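You operate a simulated robot arm through the tools that you are given. There is no shell and no other tool.

The job below is to be done with a simulated robot arm. You get a single attempt, and the scene is never put back.

JOB
Close down the probe unit: rinse, seat 1 to the green mark, lid on, clip shut, switch off.

Only the result counts: the job must be done as asked and must still hold three seconds after the hand-in. Knocking over, shifting, dropping, spilling or breaking anything else fails it. A push-on lid holds only when it is set on centred and level and pressed home; a screw cap is set on level and turned clockwise until tight.

ROBOT AND FRAMES
A 6-joint arm with a two-finger gripper, fixed in place. Base frame: the origin is at the foot of the arm, x ahead of it, y to its left, z up. Units: m, rad, N and s.
Its first joint turns from -2.897 to 2.897 rad. Payload 2.45 kg.
The tool frame sits at the grasp point between the pads (the TCP): z along the fingers, y along the line on which they close. The tips reach 0.02 m beyond it. Largest opening 0.14 m; the body of the gripper starts 0.168 m behind the TCP.
Orientation is told as [roll, pitch, yaw] about the base's x, y, z axes, in that order, counted from this pose: with the fingers straight down and closing along the base's y, the tool's x points along the base's -x, its y along +y and its z along -z.

CONTROLS
- The arm moves only by the tool arm_command. Its argument "motion" is a list of rows, each a list of 7 numbers: the closure in counts, from 0 (fully open) to 255 (shut), then the shift along the tool's x, y, z in m, then the turn, a rotation vector about the tool's x, y, z in rad. In form: [[jaw, x, y, z, ax, ay, az], ...]. A call has 1 to 20 rows; each row shifts and turns the commanded pose from where the row before left it, along the tool's axes as they then stand. Each row takes 0.2 s and may step no farther than 0.05 m and 0.15 rad from the row before; otherwise, or with a gripper value out of range, the whole call is refused. A pose out of reach is approached as far as the arm can. The call stops where the force on the tool passes 40 N (or 10 N more than at its start, if that is more) or the arm is blocked; 0.2 s more then pass. Each finger travels about 0.045 m/s and halts on what it meets, pressing with about 21 N; the grip force reading is that of the motor and also rises with nothing between the fingers. The clock runs only during rows and for 0.2 s after the last one: add rows that do not move to give the fingers time. The reply holds the time, the measured pose of the TCP, the force on the tool along the base axes, the opening and the grip force, in the units named above and with some noise, with the torque about the TCP (base axes, N m) and any sound that the robot's microphone picked up.
- Cameras (640 x 400 px; columns grow to the right, rows downward): "scene" is fixed at [0.401, 0.4971, 1.6786]; the picture's right is [-0.62, -0.78, 0.00], its down [-0.50, 0.40, -0.77] and it looks along [0.60, -0.48, -0.64] (base axes); focal length 286 px, centre (320, 200). "wrist" rides on the gripper at [0.078, 0.011, -0.209] in the tool frame; the picture's right is [-0.14, 0.99, 0.00], its down [-0.92, -0.13, -0.37] and it looks along [-0.36, -0.05, 0.93] (tool axes); focal length 280 px, centre (320, 200). There is no depth. A picture from a camera that has moved, and an enlarged one, comes with that camera's place and axes in the base frame and with its lens.
- grab_frame(camera): a new picture of that camera. No time passes.
- inspect(camera, box): a new picture of the part [left, top, right, bottom] of that camera's present view, enlarged. No time passes.
- finish_job(): hands the job in; it is judged then, once.

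Places have to be worked out from the pictures, the camera data and where the tool is seen. Open the gripper and draw the arm clear of the work before you hand the job in, unless the task says otherwise.

The tools are called by a JSON object that holds its "op" and its "data". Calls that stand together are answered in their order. arm_command: Moves the arm, as the interface text tells. Its arguments: {"type":"object","properties":{"motion":{"type":"array","items":{"type":"array","items":{"type":"number"}}}},"required":["motion"]} The other tools are called the same way: grab_frame (camera) takes a picture; inspect (camera, box) takes an enlarged picture of a part of a camera's view; finish_job () hands the job in.

At the start:

```text
t: 0.0
position: [0.5564, -0.101, 1.4586]
orientation: [-0.001, -0.001, 0.0]
ft_force: [-0.5, -0.3, -1.1]
wrist_torque: [-0.02, -0.01, 0.0]
width: 0.14
grasp_force: 0.0
```

scene: 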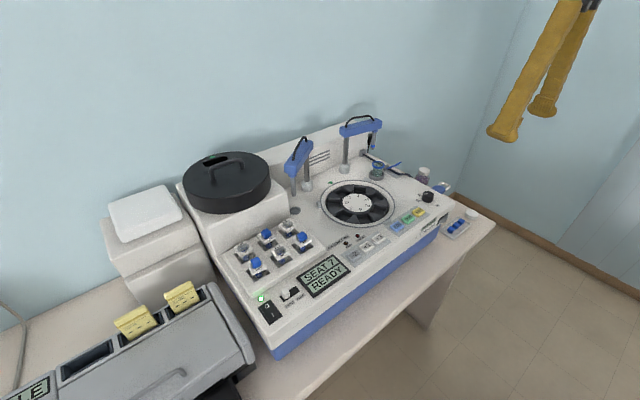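
wrist: 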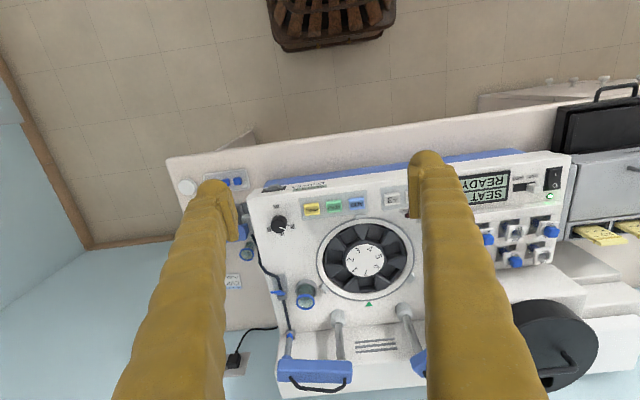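

I'll start by looking closely at the device from both cameras, before moving anything.

{"op": "inspect", "data": {"camera": "scene", "box": [300, 100, 500, 225]}}

{"op": "inspect", "data": {"camera": "scene", "box": [210, 200, 410, 325]}}

{"op": "inspect", "data": {"camera": "scene", "box": [160, 120, 360, 245]}}

{"op": "inspect", "data": {"camera": "wrist", "box": [230, 170, 430, 295]}}

{"op": "inspect", "data": {"camera": "wrist", "box": [440, 150, 640, 275]}}

{"op": "inspect", "data": {"camera": "wrist", "box": [220, 275, 440, 400]}}

```text
3.20 times, centred on (400, 162) of scene
camera zoom: at [0.401, 0.4971, 1.6786], right [-0.62, -0.78, 0.0], down [-0.5, 0.4, -0.77], along [0.6, -0.48, -0.64], focal length 915 px, centre (64, 320)
```

zoom: 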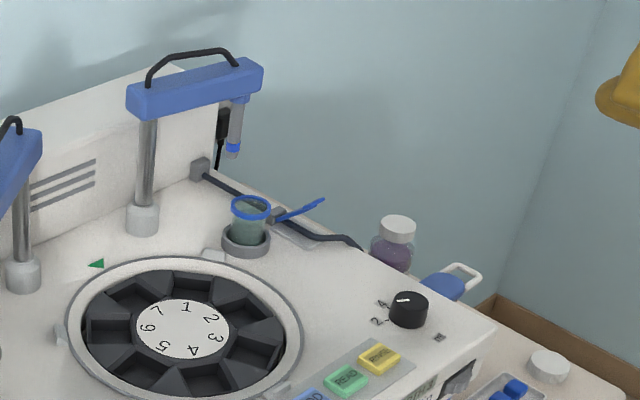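

```text
3.20 times, centred on (310, 262) of scene
camera zoom: at [0.401, 0.4971, 1.6786], right [-0.62, -0.78, 0.0], down [-0.5, 0.4, -0.77], along [0.6, -0.48, -0.64], focal length 915 px, centre (352, 0)
```

zoom: 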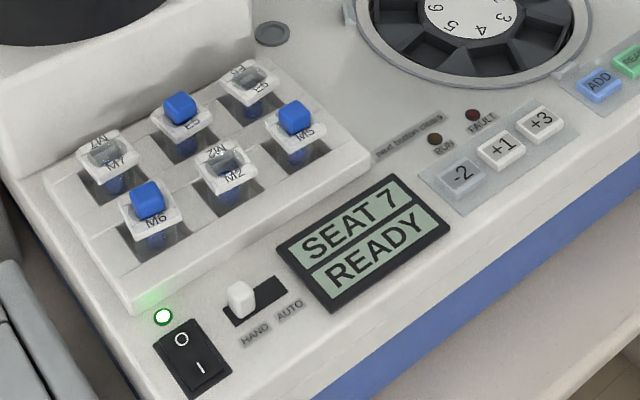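

```text
3.20 times, centred on (260, 182) of scene
camera zoom: at [0.401, 0.4971, 1.6786], right [-0.62, -0.78, 0.0], down [-0.5, 0.4, -0.77], along [0.6, -0.48, -0.64], focal length 915 px, centre (512, 256)
```

zoom: 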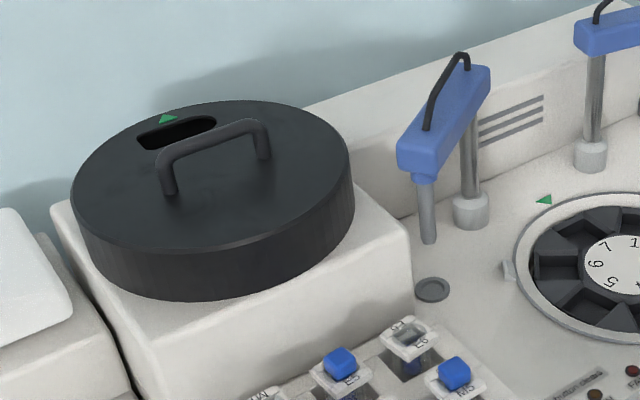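

```text
3.20 times, centred on (330, 232) of wrist
camera zoom: at [0.4782, -0.0908, 1.6673], right [0.14, 0.99, 0.0], down [0.92, -0.13, 0.37], along [0.36, -0.05, -0.93], focal length 897 px, centre (288, 96)
```

zoom: 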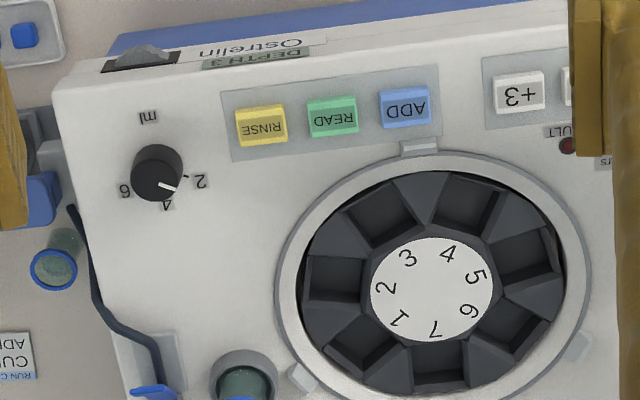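

```text
3.20 times, centred on (540, 212) of wrist
camera zoom: at [0.4782, -0.0908, 1.6673], right [0.14, 0.99, 0.0], down [0.92, -0.13, 0.37], along [0.36, -0.05, -0.93], focal length 897 px, centre (-384, 160)
```

zoom: 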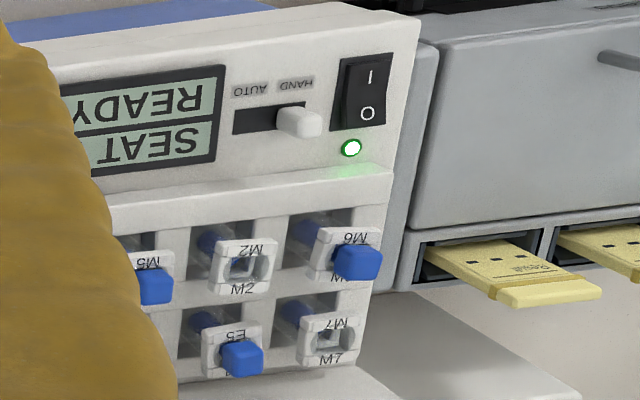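

```text
2.91 times, centred on (330, 338) of wrist
camera zoom: at [0.4782, -0.0908, 1.6673], right [0.14, 0.99, 0.0], down [0.92, -0.13, 0.37], along [0.36, -0.05, -0.93], focal length 816 px, centre (291, -200)
```

zoom: 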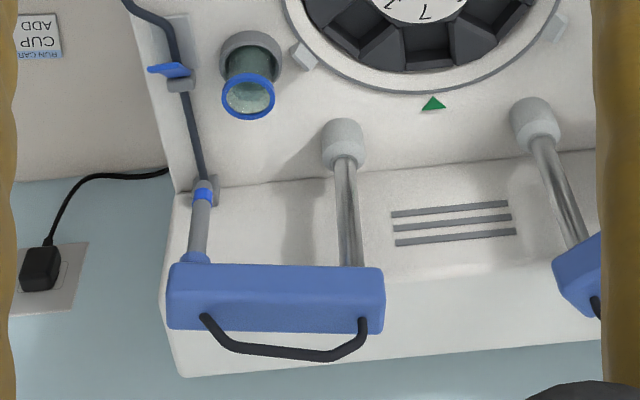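

The device has a 7-seat carousel at about (0.88, -0.04, 1.08), a lid on a block to its left, and two swing arms. There is also a card and a clip on its right. I'll move sideways to read the card and labels more closely.

{"op": "arm_command", "data": {"motion": [[0, 0.02, -0.04, 0, 0, 0, 0], [0, 0.02, -0.04, 0, 0, 0, 0], [0, 0.02, -0.04, 0, 0, 0, 0], [0, 0, -0.04, 0, 0, 0, 0], [0, 0, -0.04, 0, 0, 0, 0]]}}

{"op": "grab_frame", "data": {"camera": "wrist"}}

```text
t: 1.2
position: [0.4975, -0.3003, 1.4571]
orientation: [0.0, 0.0, -0.001]
ft_force: [0.2, 0.1, -0.4]
wrist_torque: [-0.01, -0.05, 0.04]
width: 0.1398
grasp_force: 0.0
```

```text
taken
camera wrist: at [0.4184, -0.2907, 1.6669], right [0.14, 0.99, 0.0], down [0.92, -0.13, 0.37], along [0.37, -0.05, -0.93], focal length 280 px, centre (320, 200)
```

wrist: 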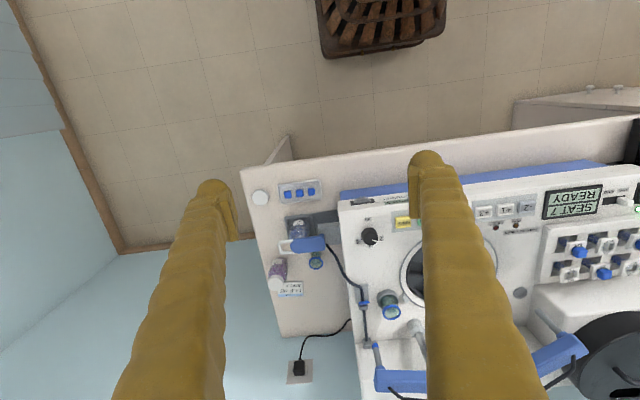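

{"op": "inspect", "data": {"camera": "wrist", "box": [240, 170, 400, 270]}}

{"op": "inspect", "data": {"camera": "wrist", "box": [260, 220, 340, 300]}}

{"op": "inspect", "data": {"camera": "wrist", "box": [340, 270, 420, 320]}}

```text
4.00 times, centred on (320, 220) of wrist
camera zoom: at [0.4184, -0.2907, 1.6669], right [0.14, 0.99, 0.0], down [0.92, -0.13, 0.37], along [0.37, -0.05, -0.93], focal length 1122 px, centre (320, 120)
```

zoom: 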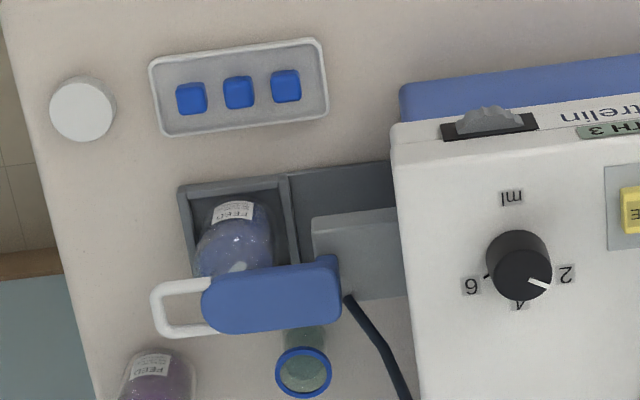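

```text
5.00 times, centred on (300, 260) of wrist
camera zoom: at [0.4184, -0.2907, 1.6669], right [0.14, 0.99, 0.0], down [0.92, -0.13, 0.37], along [0.37, -0.05, -0.93], focal length 1402 px, centre (420, -100)
```

zoom: 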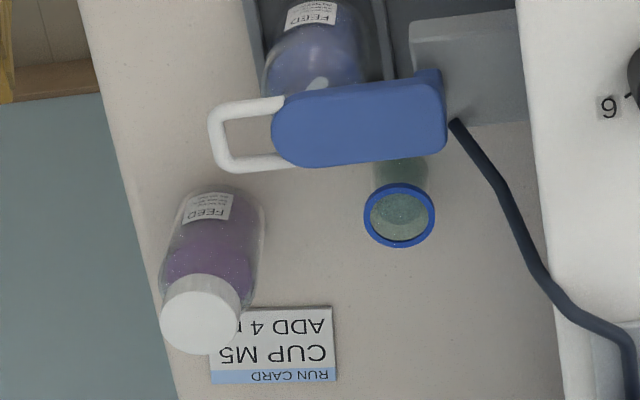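

```text
8.00 times, centred on (380, 295) of wrist
camera zoom: at [0.4184, -0.2907, 1.6669], right [0.14, 0.99, 0.0], down [0.92, -0.13, 0.37], along [0.37, -0.05, -0.93], focal length 2243 px, centre (-160, -560)
```

zoom: 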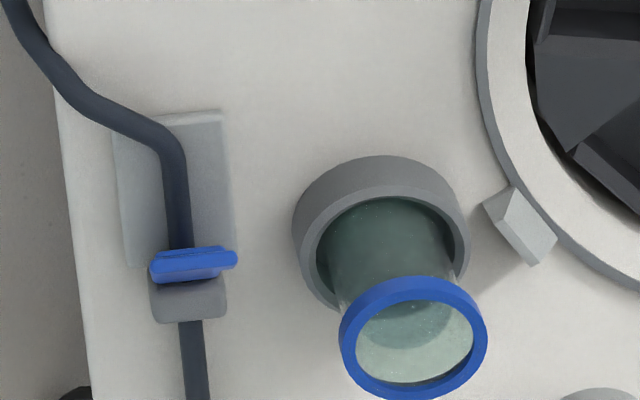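

The right side has the feed tube running through a blue pinch clip that is open, plus a reservoir and a run card. Next I'll look at the left half.

{"op": "arm_command", "data": {"motion": [[0, 0.03, 0.05, 0, 0, 0, 0], [0, 0.03, 0.05, 0, 0, 0, 0], [0, 0.02, 0.05, 0, 0, 0, 0], [0, 0, 0.05, 0, 0, 0, 0], [0, 0, 0.05, 0, 0, 0, 0], [0, 0, 0.05, 0, 0, 0, 0], [0, 0, 0.05, 0, 0, 0, 0], [0, 0, 0.05, 0, 0, 0, 0]]}}

{"op": "grab_frame", "data": {"camera": "wrist"}}

```text
refused: row 1 steps farther than a row can; nothing moved
```

```text
taken
camera wrist: at [0.4184, -0.2907, 1.6669], right [0.14, 0.99, 0.0], down [0.92, -0.13, 0.37], along [0.37, -0.05, -0.93], focal length 280 px, centre (320, 200)
```

wrist: 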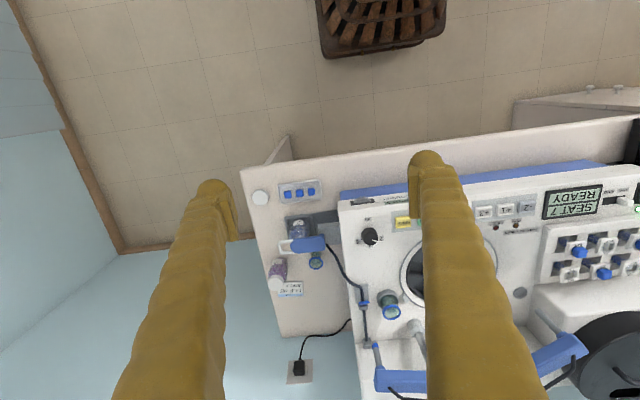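

The combined step was too long, so I'll repeat the move with smaller ones.

{"op": "arm_command", "data": {"motion": [[0, 0.02, 0.045, 0, 0, 0, 0], [0, 0.02, 0.045, 0, 0, 0, 0], [0, 0.02, 0.045, 0, 0, 0, 0], [0, 0, 0.05, 0, 0, 0, 0], [0, 0, 0.05, 0, 0, 0, 0], [0, 0, 0.05, 0, 0, 0, 0], [0, 0, 0.05, 0, 0, 0, 0], [0, 0, 0.05, 0, 0, 0, 0]]}}

{"op": "grab_frame", "data": {"camera": "wrist"}}

{"op": "grab_frame", "data": {"camera": "scene"}}

{"op": "inspect", "data": {"camera": "wrist", "box": [300, 150, 460, 250]}}

{"op": "inspect", "data": {"camera": "wrist", "box": [200, 200, 360, 300]}}

```text
t: 3.0
position: [0.436, 0.0854, 1.4597]
orientation: [-0.001, -0.001, 0.0]
ft_force: [0.8, 0.3, 1.3]
wrist_torque: [0.0, -0.01, 0.01]
width: 0.1399
grasp_force: 0.1
```

```text
taken
camera wrist: at [0.357, 0.0946, 1.668], right [0.14, 0.99, 0.0], down [0.92, -0.13, 0.37], along [0.37, -0.05, -0.93], focal length 280 px, centre (320, 200)
```

wrist: 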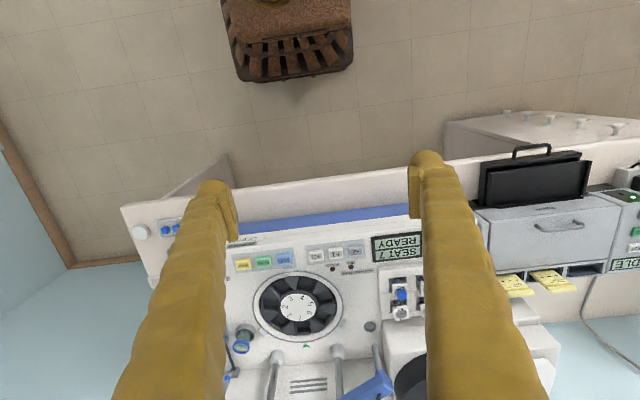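

```text
taken
```

scene: 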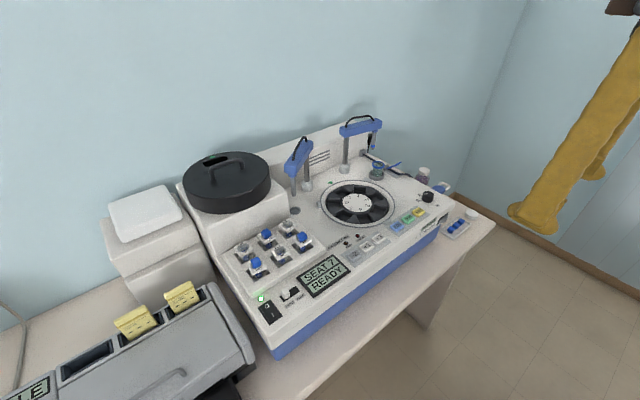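

```text
4.00 times, centred on (380, 200) of wrist
camera zoom: at [0.357, 0.0946, 1.668], right [0.14, 0.99, 0.0], down [0.92, -0.13, 0.37], along [0.37, -0.05, -0.93], focal length 1122 px, centre (80, 200)
```

zoom: 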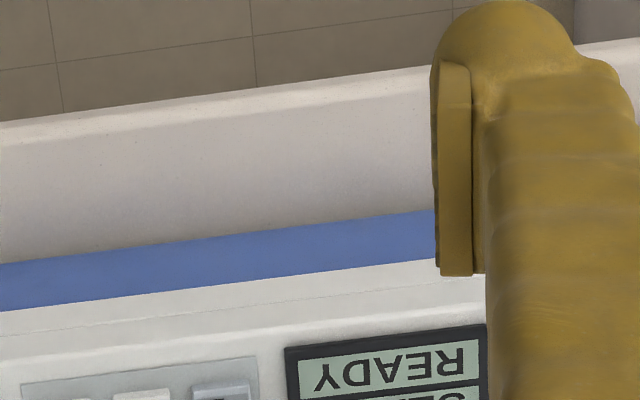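

```text
4.00 times, centred on (280, 250) of wrist
camera zoom: at [0.357, 0.0946, 1.668], right [0.14, 0.99, 0.0], down [0.92, -0.13, 0.37], along [0.37, -0.05, -0.93], focal length 1122 px, centre (480, 0)
```

zoom: 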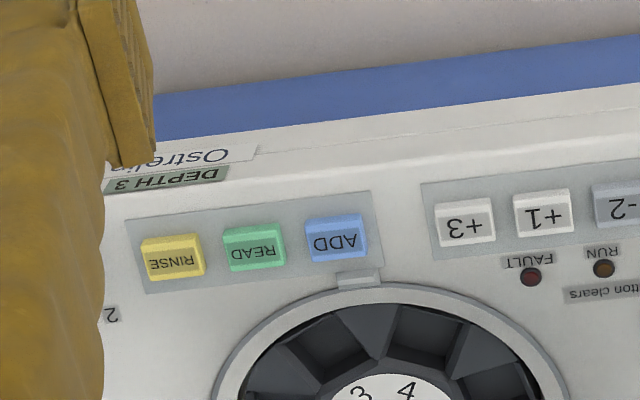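

The label next to the lamps reads "next button clears". I'll zoom in on the arms, the drain port and the controls with the scene camera.

{"op": "inspect", "data": {"camera": "scene", "box": [270, 130, 334, 220]}}

{"op": "inspect", "data": {"camera": "scene", "box": [335, 105, 415, 190]}}

{"op": "inspect", "data": {"camera": "scene", "box": [310, 175, 400, 235]}}

{"op": "inspect", "data": {"camera": "scene", "box": [410, 160, 490, 240]}}

{"op": "inspect", "data": {"camera": "scene", "box": [320, 200, 440, 280]}}

{"op": "inspect", "data": {"camera": "scene", "box": [180, 145, 280, 215]}}

```text
4.44 times, centred on (302, 175) of scene
camera zoom: at [0.401, 0.4971, 1.6786], right [-0.62, -0.78, 0.0], down [-0.5, 0.4, -0.77], along [0.6, -0.48, -0.64], focal length 1272 px, centre (400, 311)
```

zoom: 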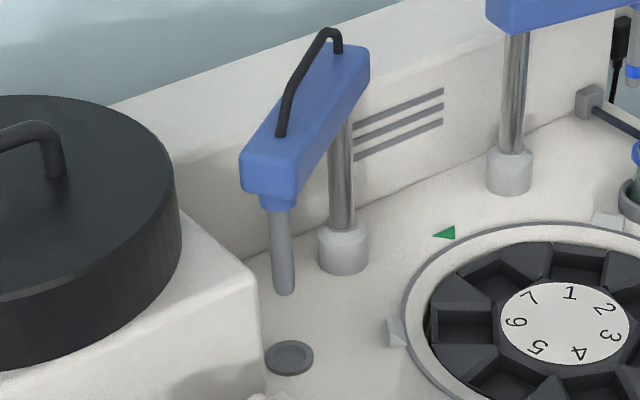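

```text
4.71 times, centred on (375, 148) of scene
camera zoom: at [0.401, 0.4971, 1.6786], right [-0.62, -0.78, 0.0], down [-0.5, 0.4, -0.77], along [0.6, -0.48, -0.64], focal length 1346 px, centre (61, 447)
```

zoom: 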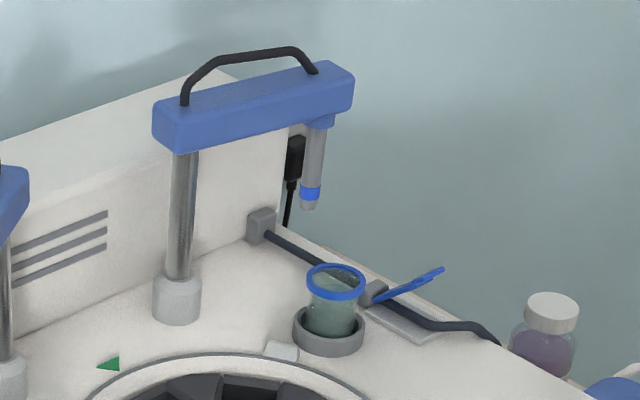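

```text
6.67 times, centred on (355, 205) of scene
camera zoom: at [0.401, 0.4971, 1.6786], right [-0.62, -0.78, 0.0], down [-0.5, 0.4, -0.77], along [0.6, -0.48, -0.64], focal length 1907 px, centre (87, 167)
```

zoom: 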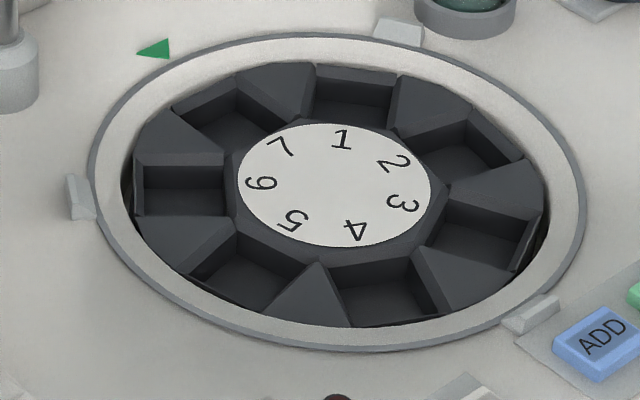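

```text
5.00 times, centred on (450, 200) of scene
camera zoom: at [0.401, 0.4971, 1.6786], right [-0.62, -0.78, 0.0], down [-0.5, 0.4, -0.77], along [0.6, -0.48, -0.64], focal length 1430 px, centre (-330, 200)
```

zoom: 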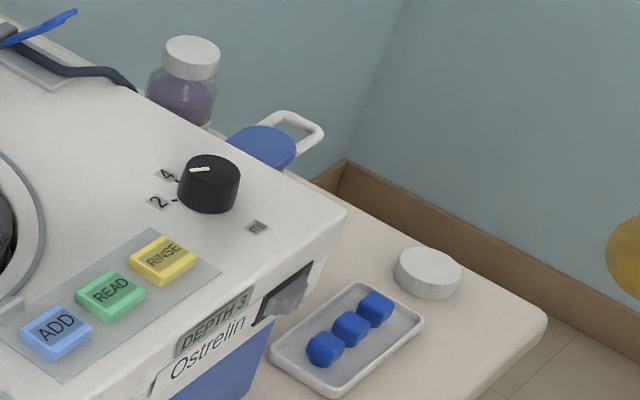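

```text
5.00 times, centred on (380, 240) of scene
camera zoom: at [0.401, 0.4971, 1.6786], right [-0.62, -0.78, 0.0], down [-0.5, 0.4, -0.77], along [0.6, -0.48, -0.64], focal length 1430 px, centre (20, 0)
```

zoom: 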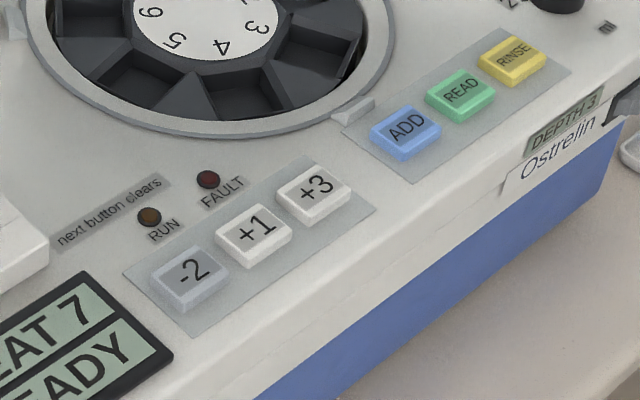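

```text
5.71 times, centred on (230, 180) of scene
camera zoom: at [0.401, 0.4971, 1.6786], right [-0.62, -0.78, 0.0], down [-0.5, 0.4, -0.77], along [0.6, -0.48, -0.64], focal length 1635 px, centre (834, 314)
```

zoom: 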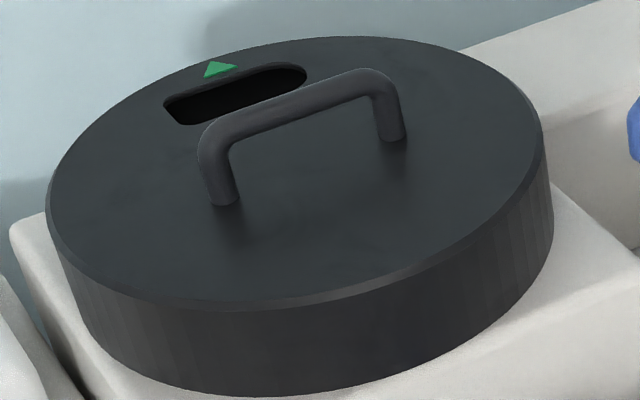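

By triangulation, the left probe hangs directly over the drain at about (0.966, 0.146), and the right nozzle is parked clear of the carousel. Next I'll look at the lid from above.

{"op": "arm_command", "data": {"motion": [[0, -0.03, 0.04, 0, 0, 0, 0], [0, -0.03, 0.04, 0, 0, 0, 0], [0, -0.03, 0.04, 0, 0, 0, 0], [0, -0.03, 0.04, 0, 0, 0, 0], [0, -0.03, 0.04, 0, 0, 0, 0], [0, -0.03, 0, 0, 0, 0, 0], [0, -0.03, 0, 0, 0, 0, 0]]}}

{"op": "grab_frame", "data": {"camera": "wrist"}}

{"op": "grab_frame", "data": {"camera": "scene"}}

```text
t: 4.6
position: [0.6471, 0.2831, 1.4602]
orientation: [0.0, -0.002, 0.0]
ft_force: [-0.1, 0.4, 0.0]
wrist_torque: [0.02, -0.06, 0.02]
width: 0.1401
grasp_force: 0.0
```

```text
taken
camera wrist: at [0.5686, 0.2927, 1.6683], right [0.14, 0.99, 0.0], down [0.92, -0.13, 0.37], along [0.37, -0.05, -0.93], focal length 280 px, centre (320, 200)
```

wrist: 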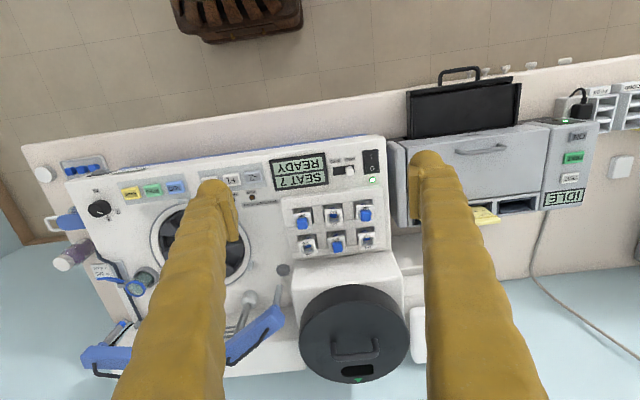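

```text
taken
```

scene: 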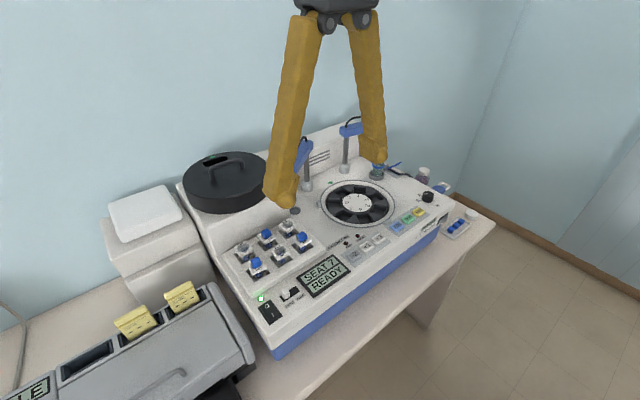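

The lid's slot and green mark face the back (+x), roughly the same way as the deck's green mark. I'll zoom in on the lid and handle.

{"op": "inspect", "data": {"camera": "wrist", "box": [270, 260, 430, 400]}}

{"op": "inspect", "data": {"camera": "wrist", "box": [220, 255, 310, 375]}}

{"op": "inspect", "data": {"camera": "wrist", "box": [260, 130, 400, 260]}}

```text
2.86 times, centred on (350, 330) of wrist
camera zoom: at [0.5686, 0.2927, 1.6683], right [0.14, 0.99, 0.0], down [0.92, -0.13, 0.37], along [0.37, -0.05, -0.93], focal length 801 px, centre (234, -171)
```

zoom: 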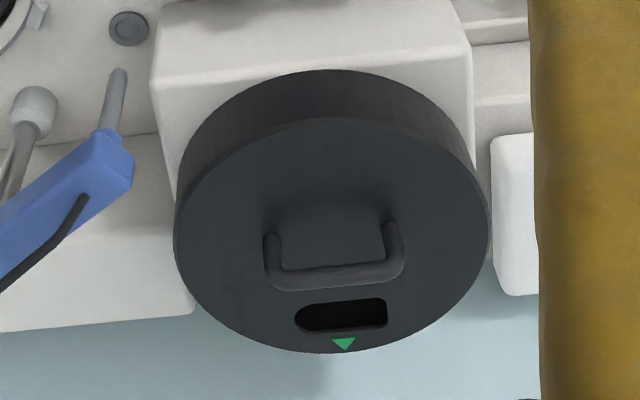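

```text
3.33 times, centred on (265, 315) of wrist
camera zoom: at [0.5686, 0.2927, 1.6683], right [0.14, 0.99, 0.0], down [0.92, -0.13, 0.37], along [0.37, -0.05, -0.93], focal length 935 px, centre (503, -183)
```

zoom: 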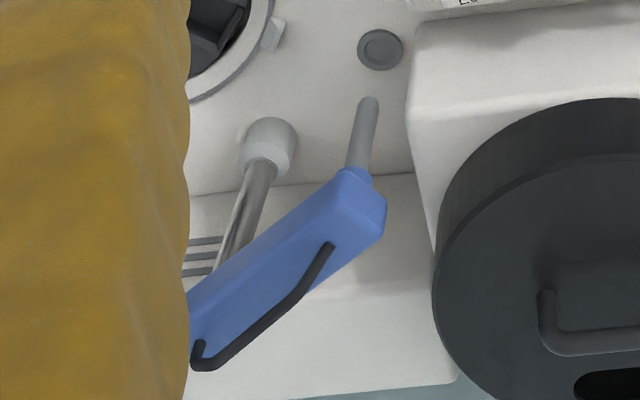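

```text
3.08 times, centred on (330, 195) of wrist
camera zoom: at [0.5686, 0.2927, 1.6683], right [0.14, 0.99, 0.0], down [0.92, -0.13, 0.37], along [0.37, -0.05, -0.93], focal length 863 px, centre (289, 215)
```

zoom: 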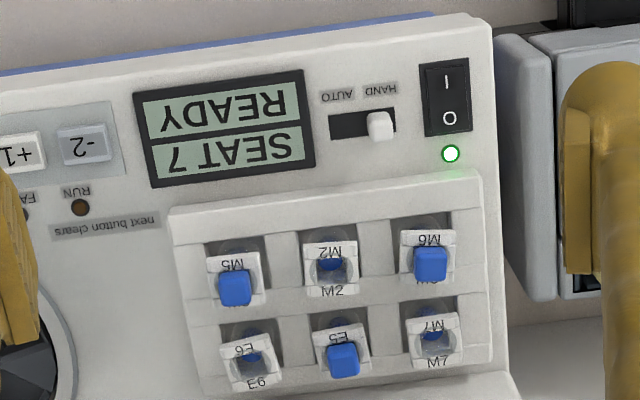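

Estimates so far: carousel centre (0.879, -0.036, 1.08), RINSE button (0.723, -0.144, 1.0925), lid centre (1.057, 0.295) with its top at about 1.24. I'll close the gripper and move to above the RINSE button.

{"op": "arm_command", "data": {"motion": [[255, 0, -0.048, 0, 0, 0, 0], [255, 0, -0.048, 0, 0, 0, 0], [255, 0, -0.048, 0, 0, 0, 0], [255, 0, -0.048, 0, 0, 0, 0], [255, -0.01, -0.047, 0, 0, 0, 0], [255, -0.01, -0.047, 0, 0, 0, 0], [255, -0.02, -0.045, 0, 0, 0, 0], [255, -0.02, -0.045, 0, 0, 0, 0], [255, -0.016, -0.045, 0, 0, 0, 0], [255, 0, 0, 0.05, 0, 0, 0], [255, 0, 0, 0.05, 0, 0, 0], [255, 0, 0, 0.05, 0, 0, 0], [255, 0, 0, 0.05, 0, 0, 0], [255, 0, 0, 0.05, 0, 0, 0], [255, 0, 0, 0.04, 0, 0, 0]]}}

{"op": "grab_frame", "data": {"camera": "wrist"}}

{"op": "grab_frame", "data": {"camera": "scene"}}

{"op": "inspect", "data": {"camera": "scene", "box": [380, 160, 460, 240]}}

```text
t: 7.8
position: [0.7242, -0.1359, 1.1684]
orientation: [0.001, -0.002, 0.0]
ft_force: [0.1, 1.0, 0.6]
wrist_torque: [-0.02, 0.0, 0.01]
width: 0.0001
grasp_force: 21.8
```

```text
taken
camera wrist: at [0.6447, -0.1269, 1.3774], right [0.14, 0.99, 0.0], down [0.92, -0.13, 0.37], along [0.37, -0.05, -0.93], focal length 280 px, centre (320, 200)
```

wrist: 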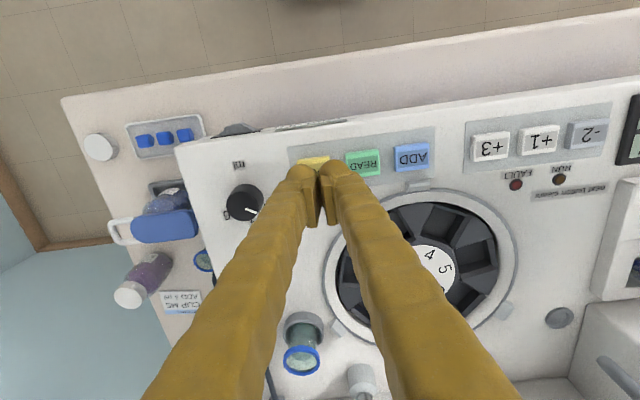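

```text
taken
```

scene: 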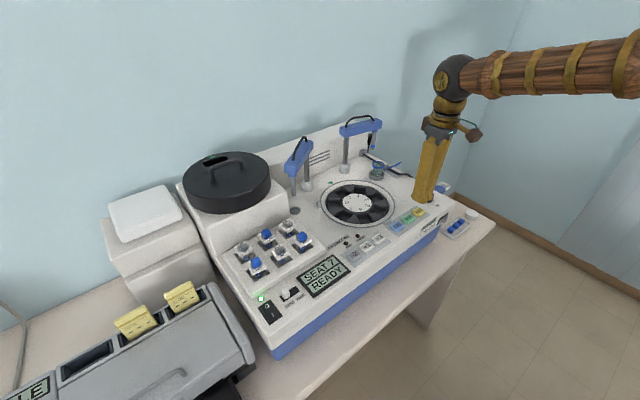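

```text
5.00 times, centred on (420, 200) of scene
camera zoom: at [0.401, 0.4971, 1.6786], right [-0.62, -0.78, 0.0], down [-0.5, 0.4, -0.77], along [0.6, -0.48, -0.64], focal length 1430 px, centre (-180, 200)
```

zoom: 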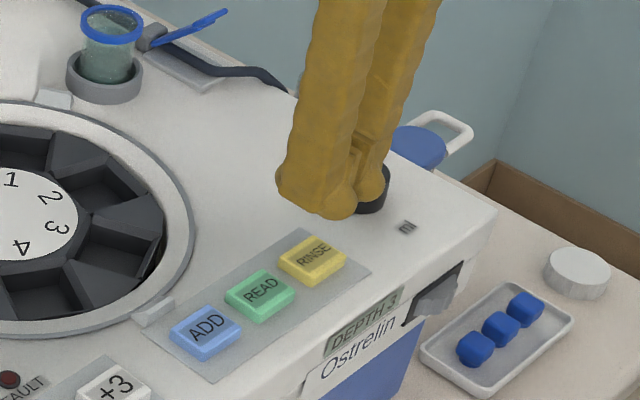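

The view puts RINSE at about (0.72, -0.144), so I'll shift 8 mm in y, lower, and press gently.

{"op": "arm_command", "data": {"motion": [[255, 0, -0.008, 0.02, 0, 0, 0], [255, 0, 0, 0.025, 0, 0, 0], [255, 0, 0, 0.005, 0, 0, 0], [255, 0, 0, 0.003, 0, 0, 0], [255, 0, 0, 0.003, 0, 0, 0]]}}

{"op": "grab_frame", "data": {"camera": "scene"}}

{"op": "inspect", "data": {"camera": "scene", "box": [380, 160, 460, 240]}}

```text
t: 9.0
position: [0.7225, -0.1441, 1.1122]
orientation: [-0.001, -0.001, 0.001]
ft_force: [1.1, 2.4, 15.0]
wrist_torque: [0.04, -0.01, 0.0]
width: 0.006
grasp_force: 29.0
heard: click
```

```text
taken
```

scene: 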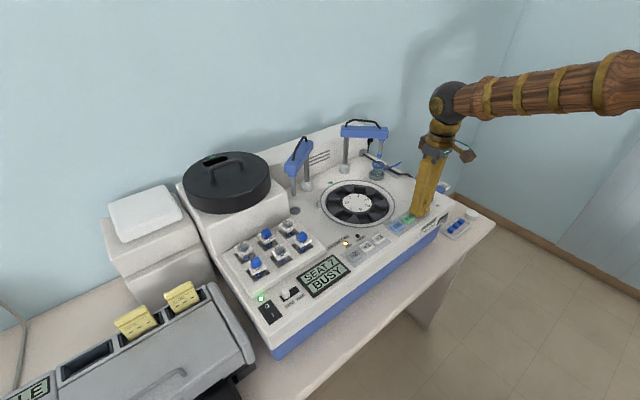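

```text
5.00 times, centred on (420, 200) of scene
camera zoom: at [0.401, 0.4971, 1.6786], right [-0.62, -0.78, 0.0], down [-0.5, 0.4, -0.77], along [0.6, -0.48, -0.64], focal length 1430 px, centre (-180, 200)
```

zoom: 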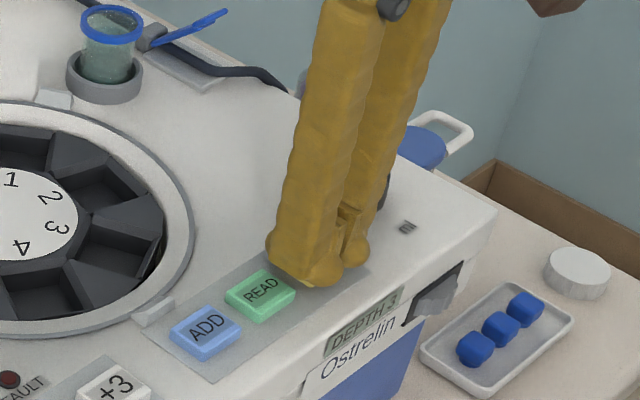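

A click was heard, the display shows BUSY and the right arm has swung over the cup. I'll lift off and wait for the cycle to finish.

{"op": "arm_command", "data": {"motion": [[255, 0, 0, -0.02, 0, 0, 0], [255, 0, 0, -0.02, 0, 0, 0], [255, 0, 0, 0, 0, 0, 0], [255, 0, 0, 0, 0, 0, 0], [255, 0, 0, 0, 0, 0, 0]]}}

{"op": "grab_frame", "data": {"camera": "scene"}}

{"op": "inspect", "data": {"camera": "scene", "box": [335, 105, 415, 190]}}

{"op": "inspect", "data": {"camera": "scene", "box": [250, 225, 400, 320]}}

```text
t: 10.2
position: [0.7228, -0.1439, 1.1528]
orientation: [0.001, 0.001, 0.001]
ft_force: [0.2, -0.6, -0.5]
wrist_torque: [-0.02, -0.01, 0.02]
width: 0.0
grasp_force: 29.0
```

```text
taken
```

scene: 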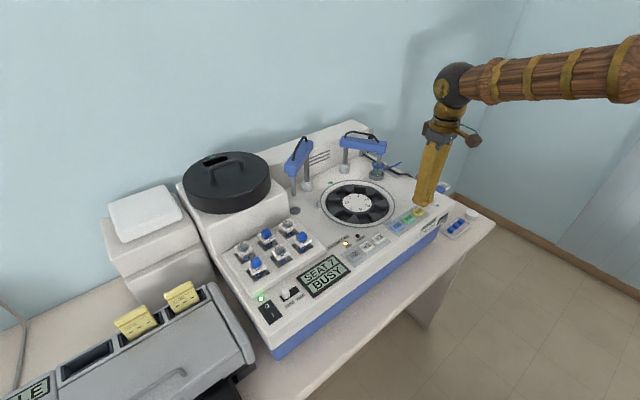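

```text
4.71 times, centred on (375, 148) of scene
camera zoom: at [0.401, 0.4971, 1.6786], right [-0.62, -0.78, 0.0], down [-0.5, 0.4, -0.77], along [0.6, -0.48, -0.64], focal length 1346 px, centre (61, 447)
```

zoom: 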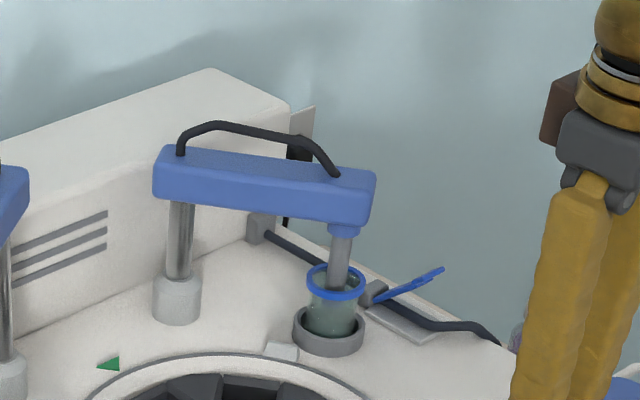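

```text
4.21 times, centred on (325, 272) of scene
camera zoom: at [0.401, 0.4971, 1.6786], right [-0.62, -0.78, 0.0], down [-0.5, 0.4, -0.77], along [0.6, -0.48, -0.64], focal length 1204 px, centre (299, -105)
```

zoom: 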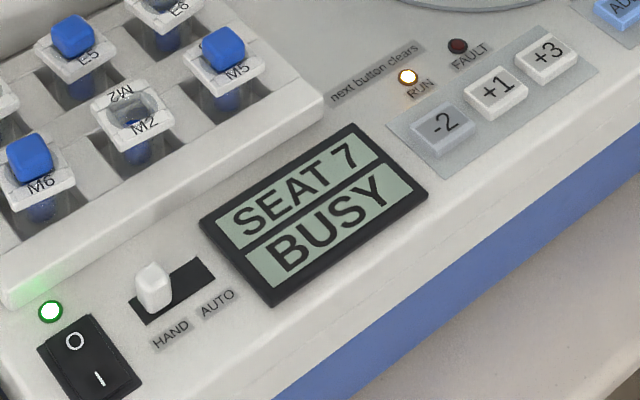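

The right probe is dipping in the cup with the RUN lamp on. While the rinse runs, I'll move to hover over +1 at (0.722, 0.083) without touching anything.

{"op": "arm_command", "data": {"motion": [[255, 0, 0.045, 0, 0, 0, 0], [255, 0, 0.046, 0, 0, 0, 0], [255, 0, 0.046, 0, 0, 0, 0], [255, 0, 0.045, 0, 0, 0, 0], [255, 0, 0.045, 0, 0, 0, 0], [255, 0, 0, 0, 0, 0, 0], [255, 0, 0, 0, 0, 0, 0], [255, 0, 0, 0, 0, 0, 0], [255, 0, 0, 0, 0, 0, 0]]}}

{"op": "grab_frame", "data": {"camera": "scene"}}

{"op": "inspect", "data": {"camera": "scene", "box": [250, 225, 400, 320]}}

{"op": "grab_frame", "data": {"camera": "wrist"}}

```text
t: 12.2
position: [0.7236, 0.0832, 1.1532]
orientation: [0.001, 0.0, 0.002]
ft_force: [0.1, -0.9, 0.1]
wrist_torque: [0.03, -0.01, -0.03]
width: 0.0001
grasp_force: 29.8
```

```text
taken
```

scene: 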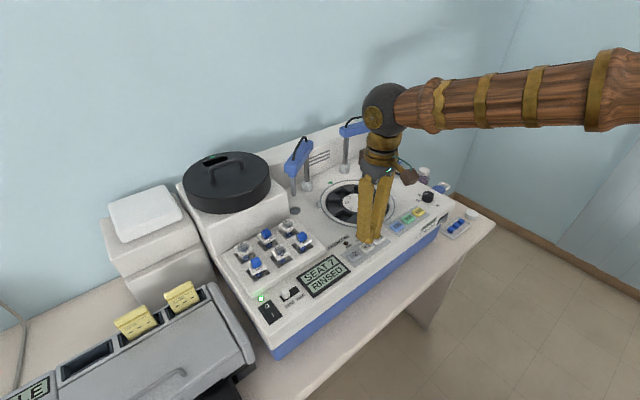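

```text
4.21 times, centred on (325, 272) of scene
camera zoom: at [0.401, 0.4971, 1.6786], right [-0.62, -0.78, 0.0], down [-0.5, 0.4, -0.77], along [0.6, -0.48, -0.64], focal length 1204 px, centre (299, -105)
```

zoom: 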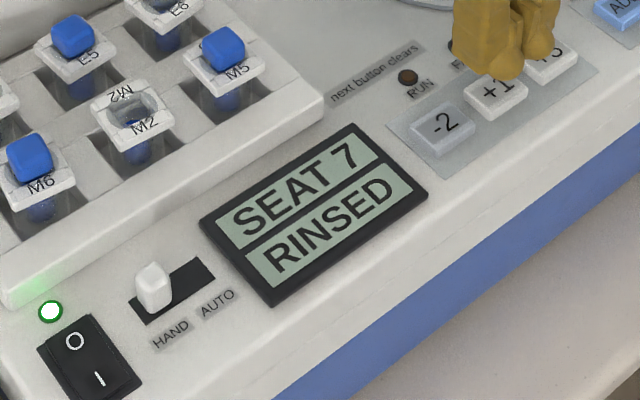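

```text
taken
camera wrist: at [0.6447, 0.0924, 1.3613], right [0.14, 0.99, 0.0], down [0.92, -0.13, 0.37], along [0.36, -0.05, -0.93], focal length 280 px, centre (320, 200)
```

wrist: 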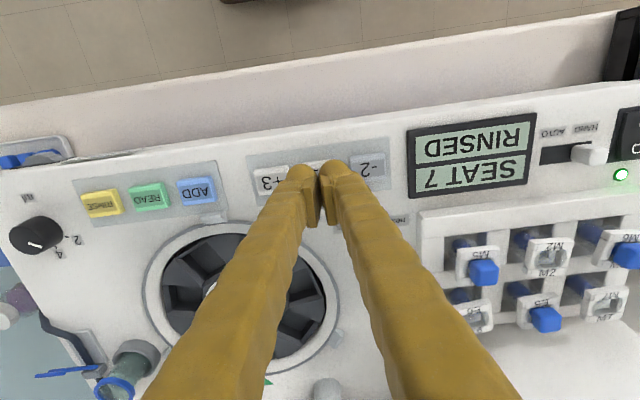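

The display reads RINSED, and I'm centred over +1, so I'll press it once.

{"op": "arm_command", "data": {"motion": [[255, 0, 0, 0.03, 0, 0, 0], [255, 0, 0, 0.006, 0, 0, 0], [255, 0, 0, 0.003, 0, 0, 0], [255, 0, 0, 0.002, 0, 0, 0]]}}

{"op": "inspect", "data": {"camera": "scene", "box": [250, 175, 400, 320]}}

```text
t: 13.2
position: [0.7235, 0.0825, 1.1113]
orientation: [0.0, -0.002, 0.0]
ft_force: [-0.6, 1.2, 19.8]
wrist_torque: [0.02, 0.01, 0.0]
width: 0.0061
grasp_force: 29.3
heard: click
```

```text
2.76 times, centred on (325, 248) of scene
camera zoom: at [0.401, 0.4971, 1.6786], right [-0.62, -0.78, 0.0], down [-0.5, 0.4, -0.77], along [0.6, -0.48, -0.64], focal length 789 px, centre (306, 69)
```

zoom: 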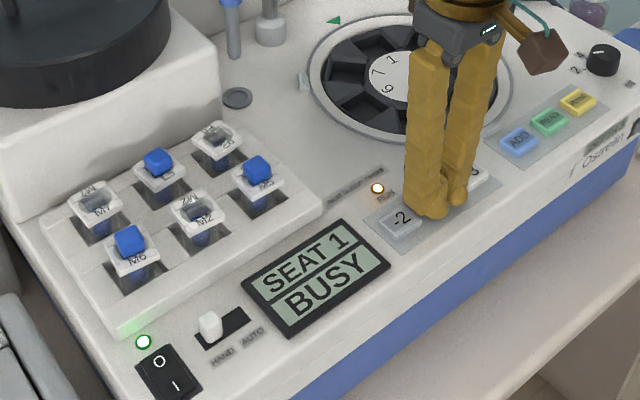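

The display says SEAT 1 BUSY. I'll lift off and wait for it to settle, then check the carousel.

{"op": "arm_command", "data": {"motion": [[255, 0, 0, -0.03, 0, 0, 0], [255, 0, 0, -0.05, 0, 0, 0], [0, 0.04, 0, -0.03, 0, 0, 0], [0, 0.04, 0, -0.03, 0, 0, 0], [0, 0.04, 0, -0.03, 0, 0, 0], [0, 0, 0, -0.05, 0, 0, 0], [0, 0, 0, -0.05, 0, 0, 0], [0, 0, 0, -0.05, 0, 0, 0], [0, 0, 0, 0, 0, 0, 0]]}}

{"op": "grab_frame", "data": {"camera": "scene"}}

{"op": "inspect", "data": {"camera": "scene", "box": [310, 175, 400, 235]}}

{"op": "inspect", "data": {"camera": "scene", "box": [250, 225, 400, 320]}}

{"op": "inspect", "data": {"camera": "scene", "box": [335, 105, 415, 190]}}

{"op": "grab_frame", "data": {"camera": "wrist"}}

```text
t: 15.2
position: [0.6022, 0.0824, 1.4317]
orientation: [0.0, 0.001, 0.002]
ft_force: [0.8, 0.6, -0.6]
wrist_torque: [0.01, 0.01, 0.01]
width: 0.1398
grasp_force: 0.0
```

```text
taken
```

scene: 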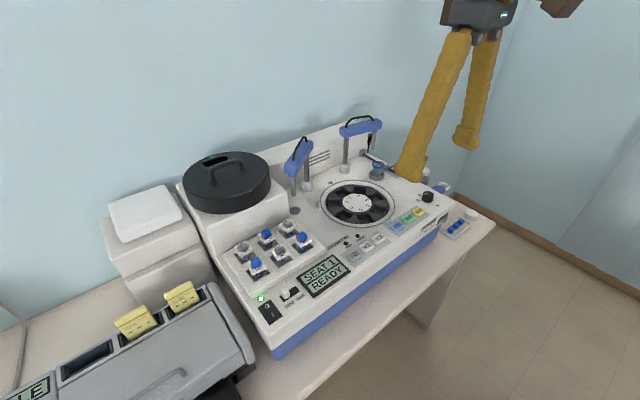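

```text
6.67 times, centred on (355, 205) of scene
camera zoom: at [0.401, 0.4971, 1.6786], right [-0.62, -0.78, 0.0], down [-0.5, 0.4, -0.77], along [0.6, -0.48, -0.64], focal length 1907 px, centre (87, 167)
```

zoom: 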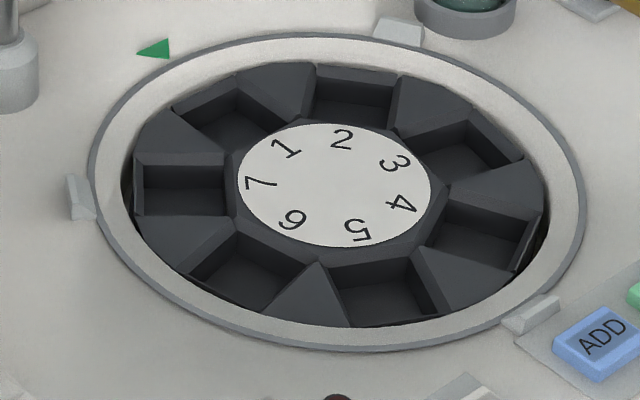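

```text
4.21 times, centred on (325, 272) of scene
camera zoom: at [0.401, 0.4971, 1.6786], right [-0.62, -0.78, 0.0], down [-0.5, 0.4, -0.77], along [0.6, -0.48, -0.64], focal length 1204 px, centre (299, -105)
```

zoom: 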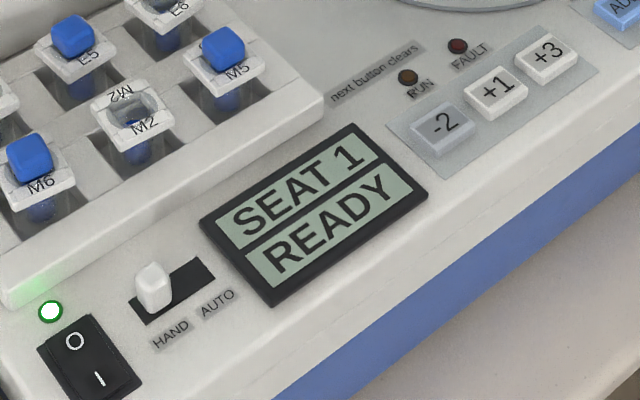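

```text
4.71 times, centred on (375, 148) of scene
camera zoom: at [0.401, 0.4971, 1.6786], right [-0.62, -0.78, 0.0], down [-0.5, 0.4, -0.77], along [0.6, -0.48, -0.64], focal length 1346 px, centre (61, 447)
```

zoom: 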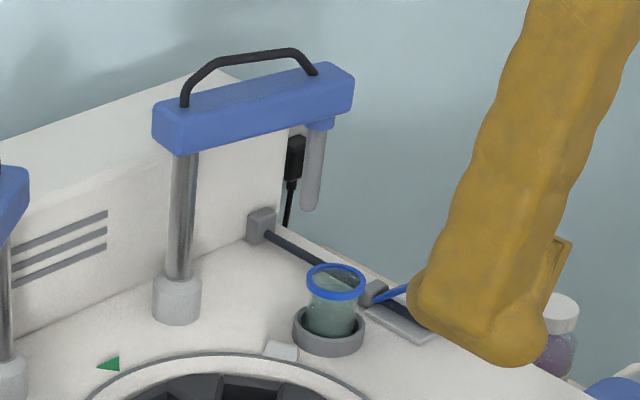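

```text
taken
camera wrist: at [0.5247, 0.0916, 1.6407], right [0.14, 0.99, 0.0], down [0.92, -0.13, 0.37], along [0.36, -0.05, -0.93], focal length 280 px, centre (320, 200)
```

wrist: 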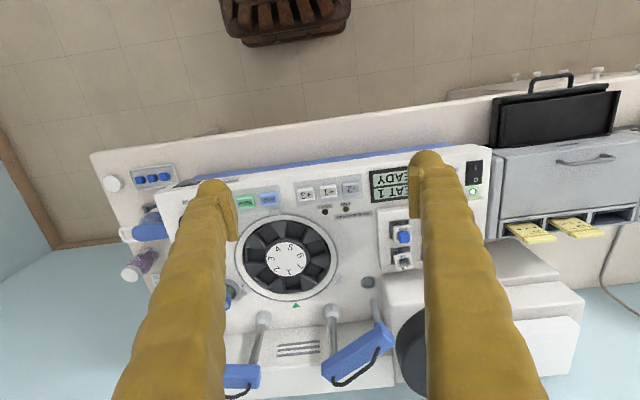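

Seat 1 is at the green mark with READY showing and no fault, and both arms are parked. Next is the lid: I'll check whether I can reach above the handle at about (1.05, 0.294).

{"op": "arm_command", "data": {"motion": [[0, -0.044, 0.021, 0, 0, 0, 0], [0, -0.044, 0.021, 0, 0, 0, 0], [0, -0.044, 0.021, 0, 0, 0, 0], [0, -0.044, 0.021, 0, 0, 0, 0], [0, -0.044, 0.021, 0, 0, 0, 0], [0, -0.044, 0.021, 0, 0, 0, 0], [0, -0.044, 0.021, 0, 0, 0, 0], [0, -0.044, 0.021, 0, 0, 0, 0], [0, -0.044, 0.021, 0, 0, 0, 0], [0, -0.044, 0.021, 0, 0, 0, 0]]}}

{"op": "grab_frame", "data": {"camera": "scene"}}

{"op": "grab_frame", "data": {"camera": "wrist"}}

```text
t: 17.4
position: [0.9755, 0.2747, 1.3708]
orientation: [0.0, -0.003, 0.0]
ft_force: [-0.6, -0.3, 0.0]
wrist_torque: [0.02, -0.04, -0.02]
width: 0.14
grasp_force: 0.1
out of reach, approached as far as the arm can: row 8, 9, 10
```

```text
taken
```

scene: 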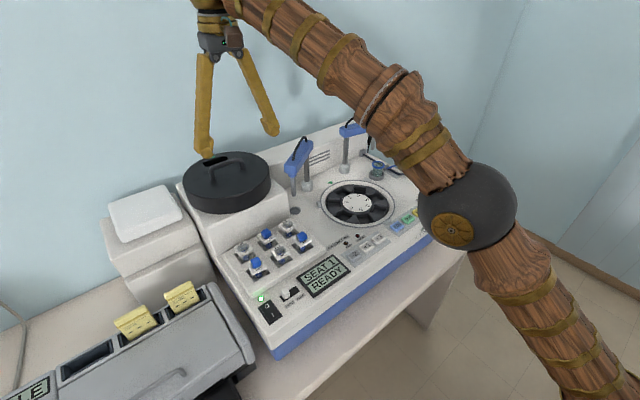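

```text
taken
camera wrist: at [0.8953, 0.2842, 1.5796], right [0.14, 0.99, 0.0], down [0.92, -0.13, 0.37], along [0.37, -0.05, -0.93], focal length 280 px, centre (320, 200)
```

wrist: 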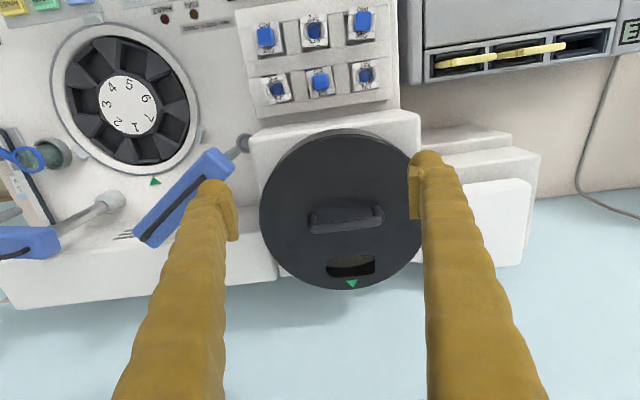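

Straight down, the reach ends just short of the handle. The handle bar runs along y, so I can tilt the tool about y and grip its two legs from outside, keeping the same tilt at the carousel. First I'll refine the handle's position.

{"op": "inspect", "data": {"camera": "wrist", "box": [260, 160, 420, 290]}}

{"op": "inspect", "data": {"camera": "scene", "box": [180, 145, 280, 215]}}

{"op": "inspect", "data": {"camera": "wrist", "box": [40, 20, 230, 200]}}

```text
3.08 times, centred on (340, 225) of wrist
camera zoom: at [0.8953, 0.2842, 1.5796], right [0.14, 0.99, 0.0], down [0.92, -0.13, 0.37], along [0.37, -0.05, -0.93], focal length 863 px, centre (258, 123)
```

zoom: 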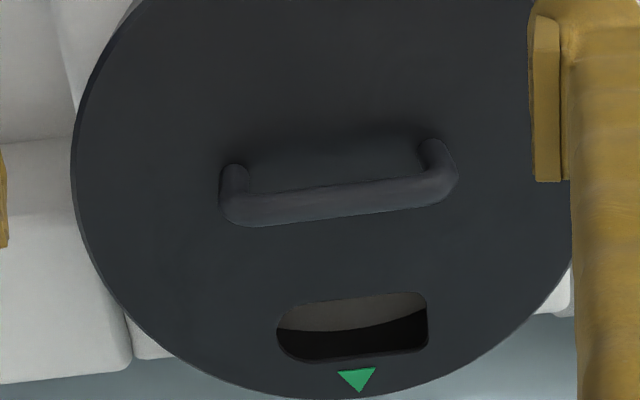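

```text
5.71 times, centred on (230, 180) of scene
camera zoom: at [0.401, 0.4971, 1.6786], right [-0.62, -0.78, 0.0], down [-0.5, 0.4, -0.77], along [0.6, -0.48, -0.64], focal length 1635 px, centre (834, 314)
```

zoom: 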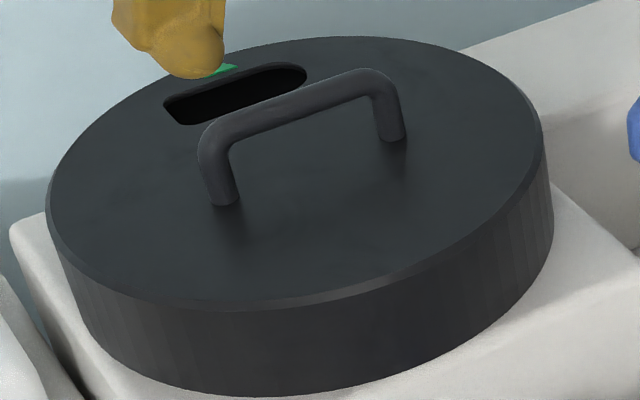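

```text
2.22 times, centred on (135, 110) of wrist
camera zoom: at [0.8953, 0.2842, 1.5796], right [0.14, 0.99, 0.0], down [0.92, -0.13, 0.37], along [0.37, -0.05, -0.93], focal length 623 px, centre (731, 400)
```

zoom: 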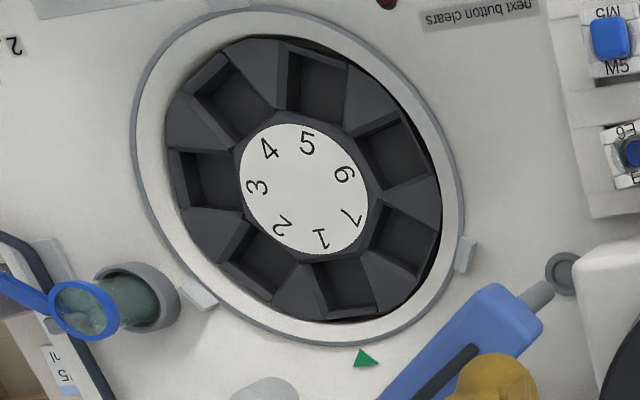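

Refined values: handle centre (1.051, 0.295), bar at z ≈ 1.276, and the handle is about 0.094 wide along y. The lid centre is about (1.06, 0.296) with R ≈ 0.113. I'll back off, tilt 0.4 rad about y so the fingers point outward, and check the pose.

{"op": "arm_command", "data": {"motion": [[0, 0.04, 0, 0, 0, 0, 0], [0, 0.04, 0, 0, 0, 0, 0], [0, 0.04, 0, 0, 0, 0, 0], [0, 0, 0, 0, 0, -0.1, 0], [0, 0, 0, 0, 0, -0.1, 0], [0, 0, 0, 0, 0, -0.1, 0], [0, 0, 0, 0, 0, -0.1, 0]]}}

{"op": "grab_frame", "data": {"camera": "scene"}}

```text
t: 19.0
position: [0.8556, 0.2738, 1.3716]
orientation: [-0.001, -0.401, 0.001]
ft_force: [-1.4, 0.0, 0.0]
wrist_torque: [-0.05, 0.03, -0.04]
width: 0.1401
grasp_force: 0.1
```

```text
taken
```

scene: 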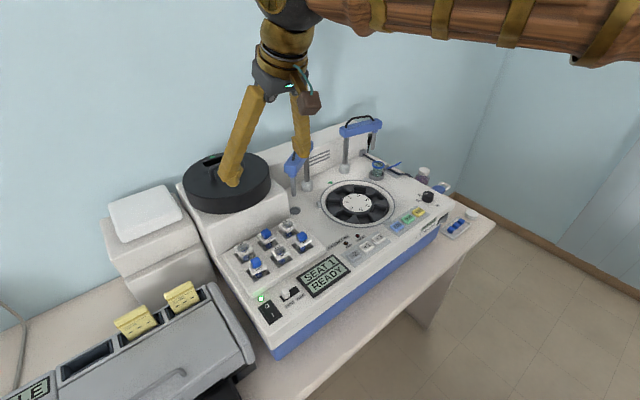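

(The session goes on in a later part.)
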